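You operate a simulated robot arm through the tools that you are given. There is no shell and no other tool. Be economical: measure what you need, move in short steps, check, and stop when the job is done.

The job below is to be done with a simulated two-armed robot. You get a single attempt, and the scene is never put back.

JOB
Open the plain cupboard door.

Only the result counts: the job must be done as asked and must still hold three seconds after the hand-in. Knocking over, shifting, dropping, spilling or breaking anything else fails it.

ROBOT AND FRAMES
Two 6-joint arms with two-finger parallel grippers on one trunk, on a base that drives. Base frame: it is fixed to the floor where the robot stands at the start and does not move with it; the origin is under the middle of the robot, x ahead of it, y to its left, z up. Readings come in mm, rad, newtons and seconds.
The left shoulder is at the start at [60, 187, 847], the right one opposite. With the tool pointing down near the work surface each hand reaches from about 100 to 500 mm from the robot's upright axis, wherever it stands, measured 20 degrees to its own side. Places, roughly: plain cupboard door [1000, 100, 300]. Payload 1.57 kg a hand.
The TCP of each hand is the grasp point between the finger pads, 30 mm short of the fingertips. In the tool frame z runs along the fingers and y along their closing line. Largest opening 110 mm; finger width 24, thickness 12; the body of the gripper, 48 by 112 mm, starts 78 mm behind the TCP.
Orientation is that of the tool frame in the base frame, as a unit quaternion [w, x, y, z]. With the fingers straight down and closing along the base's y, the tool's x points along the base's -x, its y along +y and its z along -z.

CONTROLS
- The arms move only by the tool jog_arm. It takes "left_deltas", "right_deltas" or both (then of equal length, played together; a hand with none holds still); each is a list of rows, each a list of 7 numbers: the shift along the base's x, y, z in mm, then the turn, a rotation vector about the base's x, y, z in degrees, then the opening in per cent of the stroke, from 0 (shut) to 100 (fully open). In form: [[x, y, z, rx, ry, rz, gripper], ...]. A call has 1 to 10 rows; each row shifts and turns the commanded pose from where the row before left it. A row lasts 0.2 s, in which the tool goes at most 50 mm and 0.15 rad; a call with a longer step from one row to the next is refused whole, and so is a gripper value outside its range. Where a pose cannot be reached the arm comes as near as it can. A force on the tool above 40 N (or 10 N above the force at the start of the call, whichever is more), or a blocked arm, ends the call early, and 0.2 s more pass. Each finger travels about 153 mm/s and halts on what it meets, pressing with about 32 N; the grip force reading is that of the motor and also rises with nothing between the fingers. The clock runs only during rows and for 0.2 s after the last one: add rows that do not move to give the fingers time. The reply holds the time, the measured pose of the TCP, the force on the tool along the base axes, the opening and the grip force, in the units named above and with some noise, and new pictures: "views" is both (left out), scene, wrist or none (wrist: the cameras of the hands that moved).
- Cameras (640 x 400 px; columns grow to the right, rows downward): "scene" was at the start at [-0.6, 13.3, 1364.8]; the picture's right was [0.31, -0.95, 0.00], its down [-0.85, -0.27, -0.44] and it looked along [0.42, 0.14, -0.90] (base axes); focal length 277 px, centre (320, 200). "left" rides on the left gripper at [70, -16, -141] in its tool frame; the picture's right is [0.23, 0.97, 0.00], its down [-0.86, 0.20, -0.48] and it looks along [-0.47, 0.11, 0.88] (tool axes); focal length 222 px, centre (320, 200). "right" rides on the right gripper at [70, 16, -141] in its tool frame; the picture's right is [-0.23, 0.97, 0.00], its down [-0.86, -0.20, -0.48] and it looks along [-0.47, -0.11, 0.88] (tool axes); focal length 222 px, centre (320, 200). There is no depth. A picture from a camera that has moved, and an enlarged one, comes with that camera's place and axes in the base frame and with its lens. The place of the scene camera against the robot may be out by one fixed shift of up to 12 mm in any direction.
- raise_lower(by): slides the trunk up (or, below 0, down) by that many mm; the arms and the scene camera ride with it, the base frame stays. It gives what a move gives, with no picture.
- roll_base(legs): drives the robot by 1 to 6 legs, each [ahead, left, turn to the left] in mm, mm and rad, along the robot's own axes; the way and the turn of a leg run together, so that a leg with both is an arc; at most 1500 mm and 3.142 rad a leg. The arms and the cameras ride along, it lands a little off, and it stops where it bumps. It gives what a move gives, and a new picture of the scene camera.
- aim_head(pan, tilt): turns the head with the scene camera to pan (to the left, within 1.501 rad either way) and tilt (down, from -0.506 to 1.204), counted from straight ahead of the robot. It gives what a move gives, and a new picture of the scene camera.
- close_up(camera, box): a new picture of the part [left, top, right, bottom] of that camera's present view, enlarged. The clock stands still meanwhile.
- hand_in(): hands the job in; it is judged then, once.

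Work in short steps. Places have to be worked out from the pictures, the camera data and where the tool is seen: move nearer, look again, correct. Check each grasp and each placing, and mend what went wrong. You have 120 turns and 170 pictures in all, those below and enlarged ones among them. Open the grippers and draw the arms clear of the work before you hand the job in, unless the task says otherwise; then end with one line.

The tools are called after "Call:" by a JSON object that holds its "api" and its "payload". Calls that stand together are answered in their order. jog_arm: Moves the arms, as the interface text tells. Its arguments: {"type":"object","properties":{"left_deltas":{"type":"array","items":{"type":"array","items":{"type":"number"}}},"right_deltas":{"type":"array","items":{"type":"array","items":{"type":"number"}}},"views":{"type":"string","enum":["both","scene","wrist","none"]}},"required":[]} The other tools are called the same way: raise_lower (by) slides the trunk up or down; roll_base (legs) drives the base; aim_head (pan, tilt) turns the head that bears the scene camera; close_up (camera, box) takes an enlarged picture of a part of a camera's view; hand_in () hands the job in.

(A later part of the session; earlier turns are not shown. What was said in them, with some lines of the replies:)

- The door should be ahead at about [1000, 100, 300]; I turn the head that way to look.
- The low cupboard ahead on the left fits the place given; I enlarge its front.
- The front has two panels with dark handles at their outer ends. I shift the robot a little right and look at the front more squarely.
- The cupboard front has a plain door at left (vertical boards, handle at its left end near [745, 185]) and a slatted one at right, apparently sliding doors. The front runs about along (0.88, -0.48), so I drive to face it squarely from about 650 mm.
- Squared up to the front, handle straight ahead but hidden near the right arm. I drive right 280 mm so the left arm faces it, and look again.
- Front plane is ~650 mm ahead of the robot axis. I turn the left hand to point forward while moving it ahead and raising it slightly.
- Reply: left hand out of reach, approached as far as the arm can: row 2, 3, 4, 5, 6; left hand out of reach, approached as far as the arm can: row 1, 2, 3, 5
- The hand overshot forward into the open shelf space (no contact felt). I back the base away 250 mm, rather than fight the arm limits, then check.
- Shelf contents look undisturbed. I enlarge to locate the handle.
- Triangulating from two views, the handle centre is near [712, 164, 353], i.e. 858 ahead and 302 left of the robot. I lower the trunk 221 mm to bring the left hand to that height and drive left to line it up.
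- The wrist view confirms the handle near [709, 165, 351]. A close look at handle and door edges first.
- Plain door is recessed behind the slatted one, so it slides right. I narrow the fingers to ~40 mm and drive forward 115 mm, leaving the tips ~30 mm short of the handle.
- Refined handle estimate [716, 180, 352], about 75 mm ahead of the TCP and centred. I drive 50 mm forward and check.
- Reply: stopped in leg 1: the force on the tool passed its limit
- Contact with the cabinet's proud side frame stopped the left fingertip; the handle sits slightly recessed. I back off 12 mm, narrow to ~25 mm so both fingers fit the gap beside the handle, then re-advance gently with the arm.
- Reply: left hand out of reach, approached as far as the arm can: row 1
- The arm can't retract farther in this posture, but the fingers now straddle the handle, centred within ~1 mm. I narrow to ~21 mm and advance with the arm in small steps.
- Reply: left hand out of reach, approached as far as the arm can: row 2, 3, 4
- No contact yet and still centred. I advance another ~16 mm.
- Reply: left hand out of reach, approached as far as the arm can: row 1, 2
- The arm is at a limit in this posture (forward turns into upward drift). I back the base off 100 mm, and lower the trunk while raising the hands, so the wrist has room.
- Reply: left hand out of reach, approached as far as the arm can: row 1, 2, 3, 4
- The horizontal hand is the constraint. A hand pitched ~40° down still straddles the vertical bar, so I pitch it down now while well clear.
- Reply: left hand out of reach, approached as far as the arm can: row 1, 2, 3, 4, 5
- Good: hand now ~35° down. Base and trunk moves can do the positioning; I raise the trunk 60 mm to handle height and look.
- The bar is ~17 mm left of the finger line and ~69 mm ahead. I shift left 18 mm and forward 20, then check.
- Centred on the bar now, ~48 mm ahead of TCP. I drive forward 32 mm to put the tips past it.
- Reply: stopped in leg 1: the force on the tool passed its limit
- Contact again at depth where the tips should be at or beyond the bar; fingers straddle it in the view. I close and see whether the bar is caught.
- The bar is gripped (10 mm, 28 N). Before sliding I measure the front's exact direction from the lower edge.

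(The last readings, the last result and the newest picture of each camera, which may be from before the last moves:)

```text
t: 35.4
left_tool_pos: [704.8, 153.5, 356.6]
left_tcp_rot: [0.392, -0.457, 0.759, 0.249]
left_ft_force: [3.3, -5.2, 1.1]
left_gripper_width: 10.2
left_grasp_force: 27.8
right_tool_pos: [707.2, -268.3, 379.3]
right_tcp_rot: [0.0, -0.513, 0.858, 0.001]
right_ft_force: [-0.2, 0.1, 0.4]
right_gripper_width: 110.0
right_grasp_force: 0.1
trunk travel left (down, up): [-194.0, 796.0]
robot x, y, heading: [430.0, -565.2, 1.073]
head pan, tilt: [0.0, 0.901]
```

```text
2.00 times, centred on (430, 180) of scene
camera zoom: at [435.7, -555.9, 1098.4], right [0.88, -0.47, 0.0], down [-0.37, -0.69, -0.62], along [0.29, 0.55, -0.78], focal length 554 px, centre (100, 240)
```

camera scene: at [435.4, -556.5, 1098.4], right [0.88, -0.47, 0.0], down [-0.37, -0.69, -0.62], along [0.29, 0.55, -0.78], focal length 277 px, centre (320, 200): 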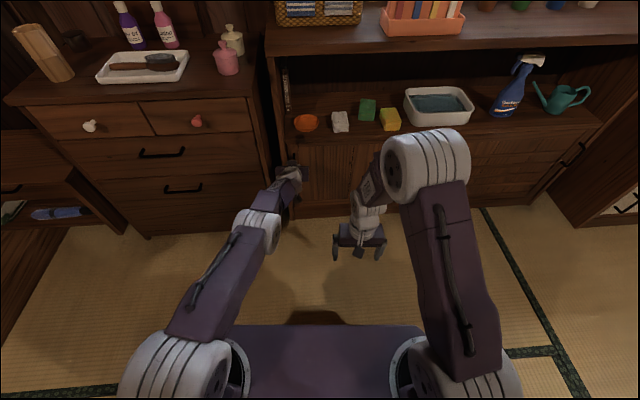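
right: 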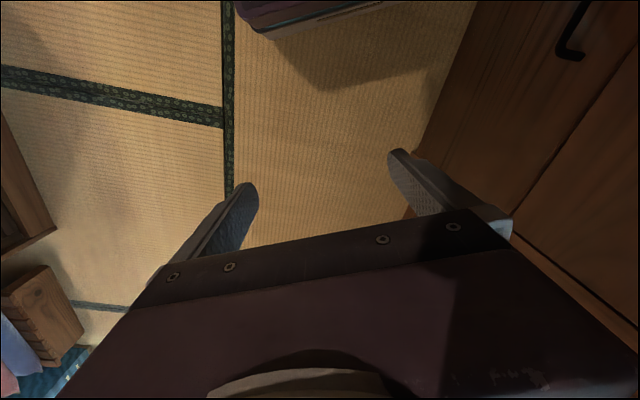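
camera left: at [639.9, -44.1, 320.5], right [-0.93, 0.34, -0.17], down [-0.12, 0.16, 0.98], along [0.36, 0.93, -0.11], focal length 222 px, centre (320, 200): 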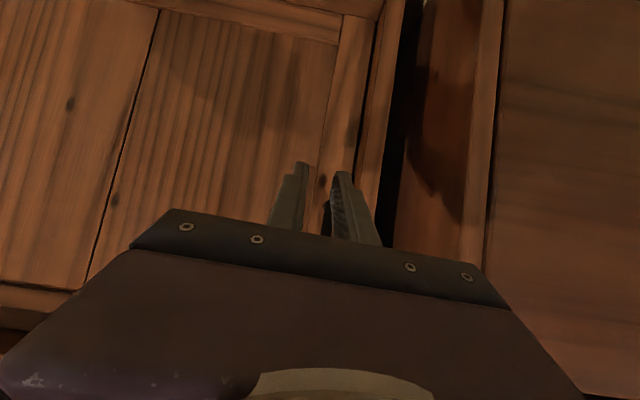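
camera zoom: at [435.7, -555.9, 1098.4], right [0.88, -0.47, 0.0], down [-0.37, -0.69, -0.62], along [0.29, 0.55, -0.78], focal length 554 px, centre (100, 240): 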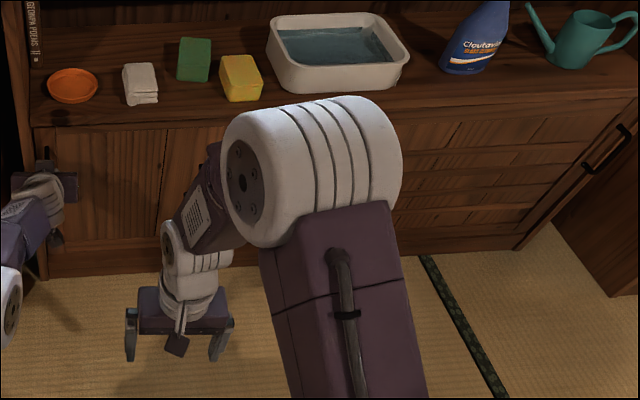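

Front direction is robot-right rotated ~0.075 rad forward. I slide right 60 mm as a test.

Call:
{"api": "roll_base", "payload": {"legs": [[4, -60, 0]]}}

Call:
{"api": "close_up", "payload": {"camera": "left", "box": [120, 0, 520, 250]}}

```text
t: 36.3
left_tool_pos: [757.4, 128.8, 356.8]
left_tcp_rot: [0.391, -0.457, 0.759, 0.249]
left_ft_force: [1.8, 6.2, 0.8]
left_gripper_width: 10.2
left_grasp_force: 28.7
right_tool_pos: [761.7, -293.2, 379.2]
right_tcp_rot: [0.0, -0.513, 0.858, 0.0]
right_ft_force: [0.2, -0.6, 0.1]
right_gripper_width: 109.9
right_grasp_force: 0.0
trunk travel left (down, up): [-194.0, 796.0]
robot x, y, heading: [481.6, -583.8, 1.075]
head pan, tilt: [0.0, 0.901]
camera scene: at [490.5, -580.2, 1098.5], right [0.88, -0.47, 0.0], down [-0.37, -0.69, -0.62], along [0.29, 0.55, -0.78], focal length 277 px, centre (320, 200)
```

scene: 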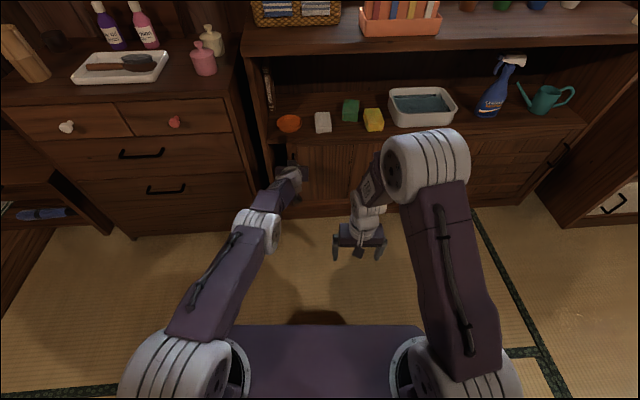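

```text
1.60 times, centred on (320, 125) of left
camera zoom: at [702.1, -17.2, 378.8], right [-0.93, 0.33, -0.17], down [-0.12, 0.16, 0.98], along [0.35, 0.93, -0.11], focal length 355 px, centre (320, 320)
```

zoom: 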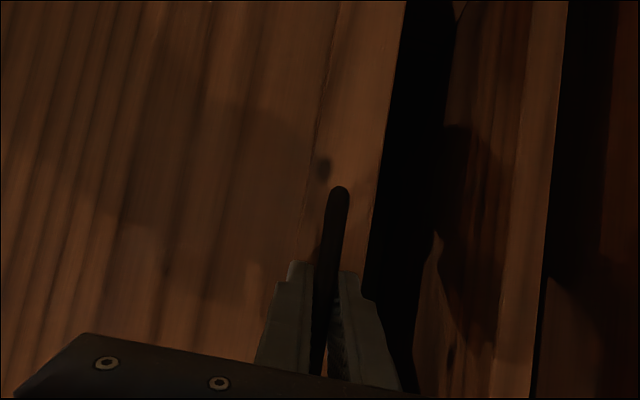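

The door slides, opening gap growing on the left. I continue 130 mm right and look along the robot's right for clearance.

Call:
{"api": "roll_base", "payload": {"legs": [[11, -130, 0]]}}

Call:
{"api": "aim_head", "payload": {"pan": -1.45, "tilt": 0.9}}

```text
t: 37.6
left_tool_pos: [878.7, 75.8, 355.2]
left_tcp_rot: [0.391, -0.458, 0.758, 0.25]
left_ft_force: [-7.9, -12.4, 1.6]
left_gripper_width: 10.2
left_grasp_force: 27.8
right_tool_pos: [883.0, -346.6, 379.7]
right_tcp_rot: [0.001, -0.514, 0.858, 0.0]
right_ft_force: [-0.5, 0.1, -0.2]
right_gripper_width: 109.7
right_grasp_force: 0.1
trunk travel left (down, up): [-194.0, 796.0]
robot x, y, heading: [604.1, -644.1, 1.078]
head pan, tilt: [0.0, 0.901]
camera scene: at [611.8, -634.4, 1098.5], right [0.88, -0.47, 0.0], down [-0.37, -0.69, -0.62], along [0.29, 0.55, -0.78], focal length 277 px, centre (320, 200)
```

scene: 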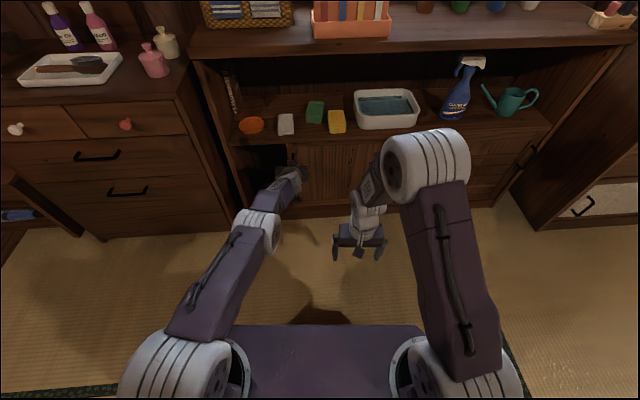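

```text
t: 39.2
left_tool_pos: [879.0, 75.9, 356.3]
left_tcp_rot: [0.392, -0.458, 0.758, 0.25]
left_ft_force: [-0.9, -4.6, 2.8]
left_gripper_width: 10.2
left_grasp_force: 27.9
right_tool_pos: [884.1, -346.7, 379.1]
right_tcp_rot: [0.0, -0.513, 0.858, 0.001]
right_ft_force: [0.4, 0.1, 0.6]
right_gripper_width: 109.9
right_grasp_force: 0.1
trunk travel left (down, up): [-194.0, 796.0]
robot x, y, heading: [602.9, -642.7, 1.078]
head pan, tilt: [-1.45, 0.901]
camera scene: at [646.4, -728.3, 1098.4], right [-0.36, -0.93, 0.0], down [-0.73, 0.29, -0.62], along [0.58, -0.23, -0.78], focal length 277 px, centre (320, 200)
```

scene: 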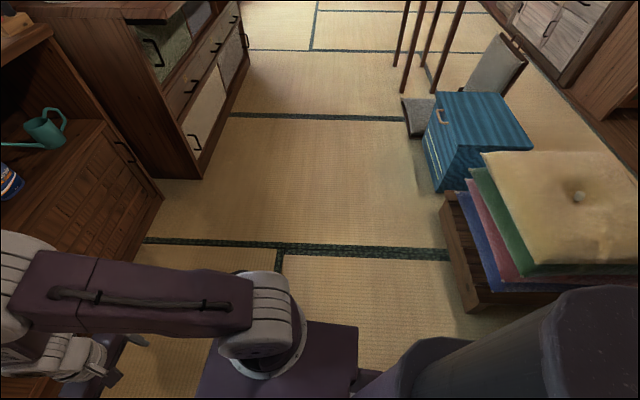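

The way to the right is clear. I continue sliding 130 mm with slightly less forward component.

Call:
{"api": "roll_base", "payload": {"legs": [[9, -130, 0]]}}

Call:
{"api": "aim_head", "payload": {"pan": 0.0, "tilt": 0.9}}

```text
t: 40.5
left_tool_pos: [993.6, 25.1, 355.6]
left_tcp_rot: [0.391, -0.46, 0.757, 0.251]
left_ft_force: [2.4, 12.3, 2.2]
left_gripper_width: 10.4
left_grasp_force: 28.3
right_tool_pos: [1001.0, -397.7, 378.8]
right_tcp_rot: [0.0, -0.515, 0.857, 0.0]
right_ft_force: [0.0, -0.6, 0.4]
right_gripper_width: 110.0
right_grasp_force: 0.1
trunk travel left (down, up): [-194.0, 796.0]
robot x, y, heading: [721.3, -691.7, 1.084]
head pan, tilt: [-1.45, 0.901]
camera scene: at [764.4, -780.1, 1098.5], right [-0.36, -0.93, 0.0], down [-0.73, 0.28, -0.62], along [0.58, -0.23, -0.78], focal length 277 px, centre (320, 200)
```

scene: 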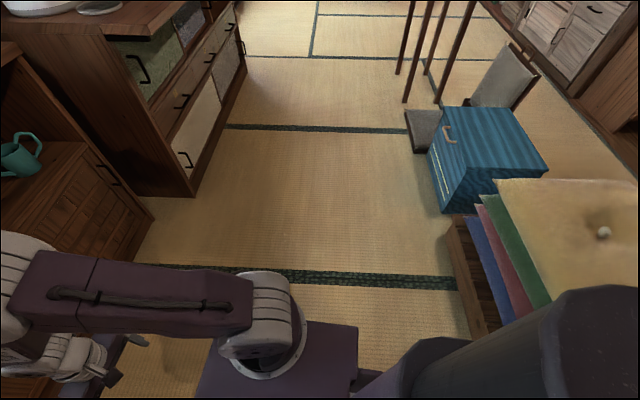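

```text
t: 42.1
left_tool_pos: [994.6, 26.3, 356.2]
left_tcp_rot: [0.391, -0.459, 0.757, 0.25]
left_ft_force: [0.9, 0.9, -0.4]
left_gripper_width: 10.4
left_grasp_force: 28.0
right_tool_pos: [1001.0, -398.7, 379.0]
right_tcp_rot: [0.0, -0.514, 0.858, 0.0]
right_ft_force: [0.4, 0.6, -0.9]
right_gripper_width: 110.0
right_grasp_force: 0.0
trunk travel left (down, up): [-194.0, 796.0]
robot x, y, heading: [722.3, -693.1, 1.077]
head pan, tilt: [0.0, 0.901]
camera scene: at [729.6, -686.3, 1098.4], right [0.88, -0.47, 0.0], down [-0.37, -0.69, -0.62], along [0.29, 0.55, -0.78], focal length 277 px, centre (320, 200)
```

scene: 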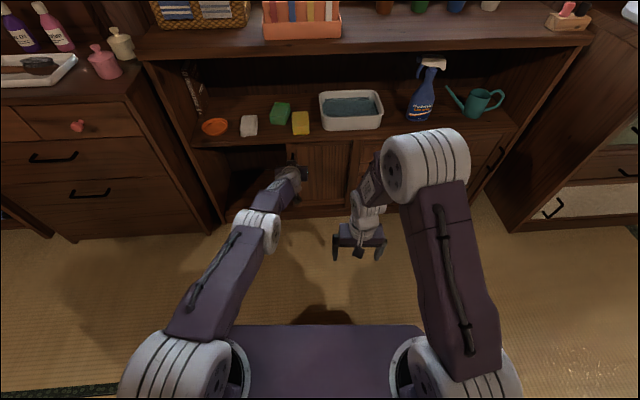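

Door is about 320 mm open, nothing disturbed. I continue 120 mm.

Call:
{"api": "roll_base", "payload": {"legs": [[10, -120, 0]]}}

```text
t: 43.3
left_tool_pos: [1101.8, -22.7, 355.9]
left_tcp_rot: [0.39, -0.46, 0.757, 0.251]
left_ft_force: [-10.6, -21.3, 1.7]
left_gripper_width: 10.2
left_grasp_force: 28.1
right_tool_pos: [1111.1, -447.4, 380.2]
right_tcp_rot: [0.0, -0.515, 0.857, 0.001]
right_ft_force: [-0.1, -0.6, -0.1]
right_gripper_width: 110.1
right_grasp_force: 0.1
trunk travel left (down, up): [-194.0, 796.0]
robot x, y, heading: [829.6, -742.1, 1.082]
head pan, tilt: [0.0, 0.901]
camera scene: at [838.6, -735.2, 1098.5], right [0.88, -0.47, 0.0], down [-0.37, -0.69, -0.62], along [0.29, 0.55, -0.78], focal length 277 px, centre (320, 200)
```

scene: 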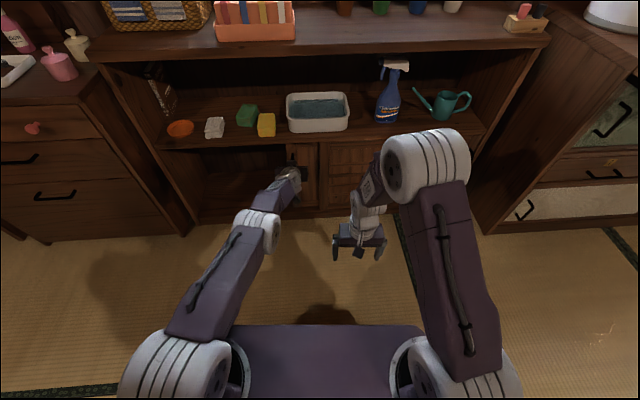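

About 435 mm open; a bit of door remains left of the slatted door's stile. I nudge 50 mm more.

Call:
{"api": "roll_base", "payload": {"legs": [[1, -50, 0]]}}

Call:
{"api": "close_up", "payload": {"camera": "scene", "box": [120, 80, 440, 280]}}

Call:
{"api": "close_up", "payload": {"camera": "left", "box": [0, 0, 640, 400]}}

```text
t: 44.2
left_tool_pos: [1124.1, -32.3, 356.3]
left_tcp_rot: [0.385, -0.47, 0.752, 0.257]
left_ft_force: [-1.0, -2.6, 1.2]
left_gripper_width: 10.5
left_grasp_force: 28.6
right_tool_pos: [1143.2, -461.8, 380.0]
right_tcp_rot: [-0.001, -0.515, 0.857, 0.0]
right_ft_force: [-0.4, 0.3, -0.8]
right_gripper_width: 110.1
right_grasp_force: 0.0
trunk travel left (down, up): [-194.0, 796.0]
robot x, y, heading: [865.4, -758.8, 1.077]
head pan, tilt: [0.0, 0.901]
stopped in leg 1: the force on the tool passed its limit (the readings are from after the stop); the commanded pose is now the measured one
camera scene: at [872.8, -751.3, 1098.4], right [0.88, -0.47, 0.0], down [-0.37, -0.69, -0.62], along [0.29, 0.55, -0.78], focal length 277 px, centre (320, 200)
```

scene: 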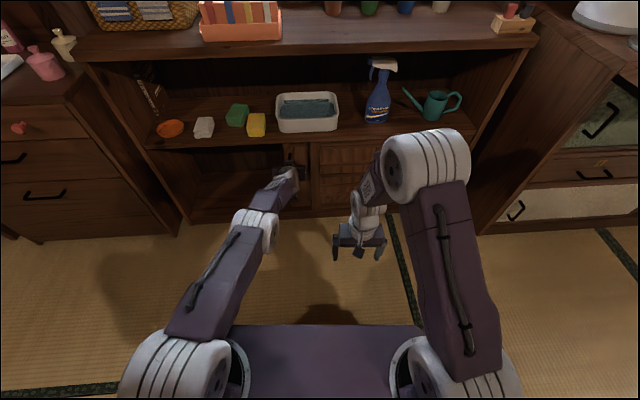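

```text
2.00 times, centred on (280, 180) of scene
camera zoom: at [872.8, -751.3, 1098.4], right [0.88, -0.47, 0.0], down [-0.37, -0.69, -0.62], along [0.29, 0.55, -0.78], focal length 554 px, centre (400, 240)
```

zoom: 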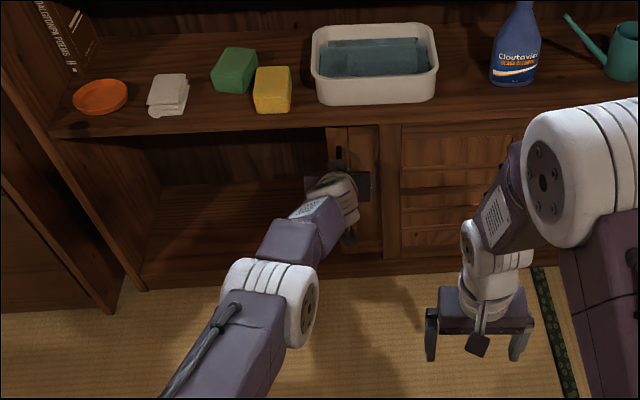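

```text
1.00 times, centred on (320, 200) of left
camera zoom: at [1074.0, -181.3, 379.2], right [-0.94, 0.3, -0.16], down [-0.12, 0.16, 0.98], along [0.32, 0.94, -0.12], focal length 222 px, centre (320, 200)
```

zoom: 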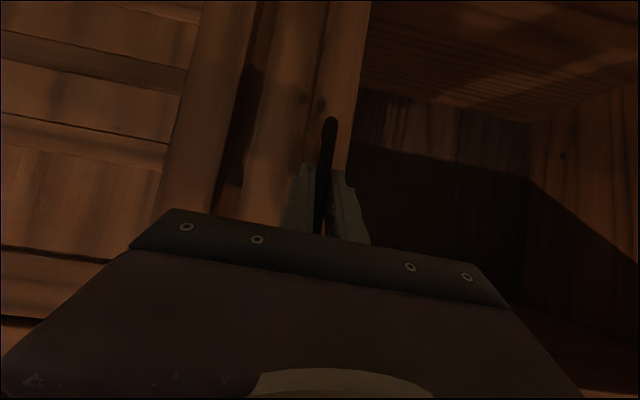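

The push ended at a firm stop after ~460 mm; the cupboard stands open. I release slightly and back straight out.

Call:
{"api": "jog_arm", "payload": {"left_deltas": [[0, 0, 0, 0, 0, 0, 10], [0, 0, 0, 0, 0, 0, 22], [0, 0, 0, 0, 0, 0, 22]], "views": "none"}}

Call:
{"api": "roll_base", "payload": {"legs": [[-100, 0, 0]]}}

Call:
{"api": "close_up", "payload": {"camera": "scene", "box": [120, 60, 440, 260]}}

Call:
{"api": "close_up", "payload": {"camera": "left", "box": [0, 0, 640, 400]}}

```text
t: 45.0
left_tool_pos: [1124.2, -32.8, 355.7]
left_tcp_rot: [0.385, -0.468, 0.752, 0.257]
left_ft_force: [-0.4, -1.1, 0.6]
left_gripper_width: 24.0
left_grasp_force: 0.1
right_tool_pos: [1142.8, -461.9, 379.6]
right_tcp_rot: [0.0, -0.516, 0.856, 0.0]
right_ft_force: [0.0, 0.4, 0.0]
right_gripper_width: 109.9
right_grasp_force: 0.1
trunk travel left (down, up): [-194.0, 796.0]
robot x, y, heading: [868.9, -757.6, 1.085]
head pan, tilt: [0.0, 0.901]
```

```text
t: 46.2
left_tool_pos: [1077.3, -120.2, 356.9]
left_tcp_rot: [0.384, -0.47, 0.752, 0.258]
left_ft_force: [-0.5, 0.0, 0.3]
left_gripper_width: 24.2
left_grasp_force: 0.1
right_tool_pos: [1095.4, -550.8, 379.2]
right_tcp_rot: [0.0, -0.516, 0.856, 0.0]
right_ft_force: [0.7, 0.2, 0.1]
right_gripper_width: 110.0
right_grasp_force: 0.1
trunk travel left (down, up): [-194.0, 796.0]
robot x, y, heading: [816.6, -848.1, 1.088]
head pan, tilt: [0.0, 0.901]
camera scene: at [826.3, -839.5, 1098.5], right [0.88, -0.47, 0.0], down [-0.37, -0.69, -0.62], along [0.29, 0.55, -0.78], focal length 277 px, centre (320, 200)
```

scene: 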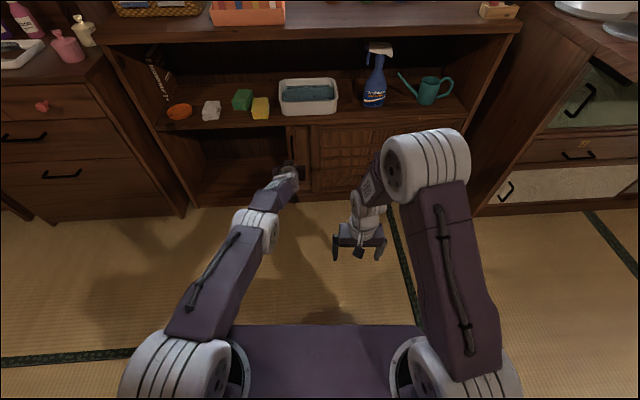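

```text
2.00 times, centred on (280, 160) of scene
camera zoom: at [826.3, -839.5, 1098.5], right [0.88, -0.47, 0.0], down [-0.37, -0.69, -0.62], along [0.29, 0.55, -0.78], focal length 554 px, centre (400, 280)
```

zoom: 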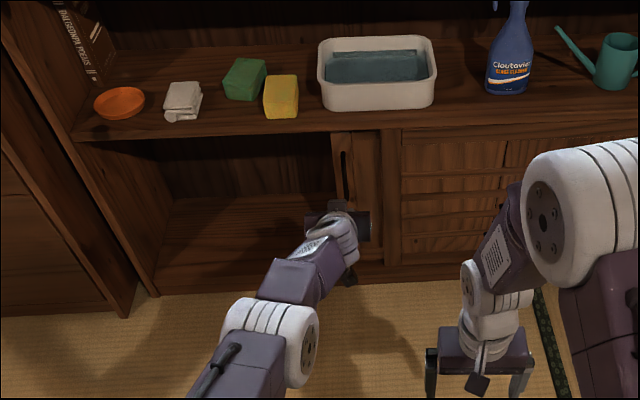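

```text
1.00 times, centred on (320, 200) of left
camera zoom: at [1026.1, -269.1, 379.1], right [-0.94, 0.3, -0.16], down [-0.12, 0.16, 0.98], along [0.32, 0.94, -0.12], focal length 222 px, centre (320, 200)
```

zoom: 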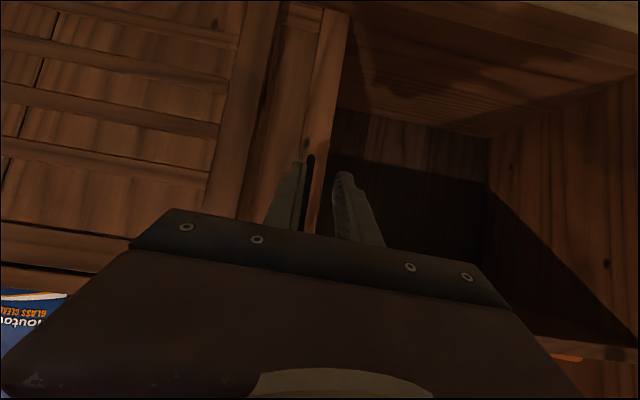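

The door stays open and the hand is clear. I open the left gripper fully as the last step.

Call:
{"api": "jog_arm", "payload": {"left_deltas": [[0, 0, 0, 0, 0, 0, 60], [0, 0, 0, 0, 0, 0, 100], [0, 0, 0, 0, 0, 0, 100]], "views": "scene"}}

```text
t: 47.0
left_tool_pos: [1076.0, -120.8, 356.2]
left_tcp_rot: [0.385, -0.47, 0.751, 0.258]
left_ft_force: [-0.8, -0.1, 0.9]
left_gripper_width: 109.9
left_grasp_force: 0.0
right_tool_pos: [1094.8, -550.0, 379.3]
right_tcp_rot: [0.0, -0.517, 0.856, 0.0]
right_ft_force: [0.4, -0.2, -0.5]
right_gripper_width: 110.0
right_grasp_force: 0.1
trunk travel left (down, up): [-194.0, 796.0]
robot x, y, heading: [819.7, -846.3, 1.085]
head pan, tilt: [0.0, 0.901]
camera scene: at [826.4, -839.3, 1098.4], right [0.88, -0.47, 0.0], down [-0.37, -0.69, -0.62], along [0.29, 0.55, -0.78], focal length 277 px, centre (320, 200)
```

scene: 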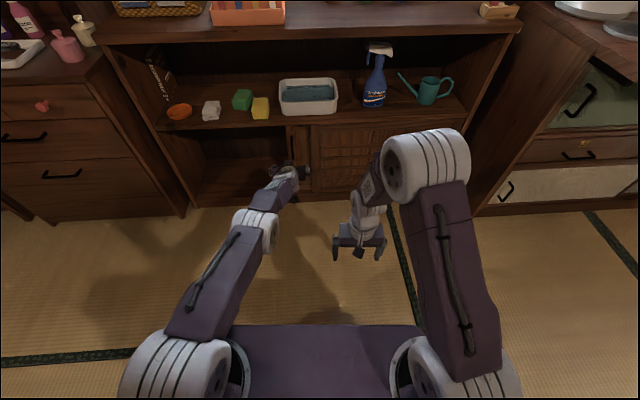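

The door is open, both grippers are open and clear, and everything else is in place; I hand in.

Call:
{"api": "hand_in", "payload": {}}

```text
The job is handed in.
```

The plain cupboard door is open: I slid it right about 460 mm until it met a firm stop. Nothing else appeared disturbed in the last pictures, and both grippers were open and clear at hand-in.
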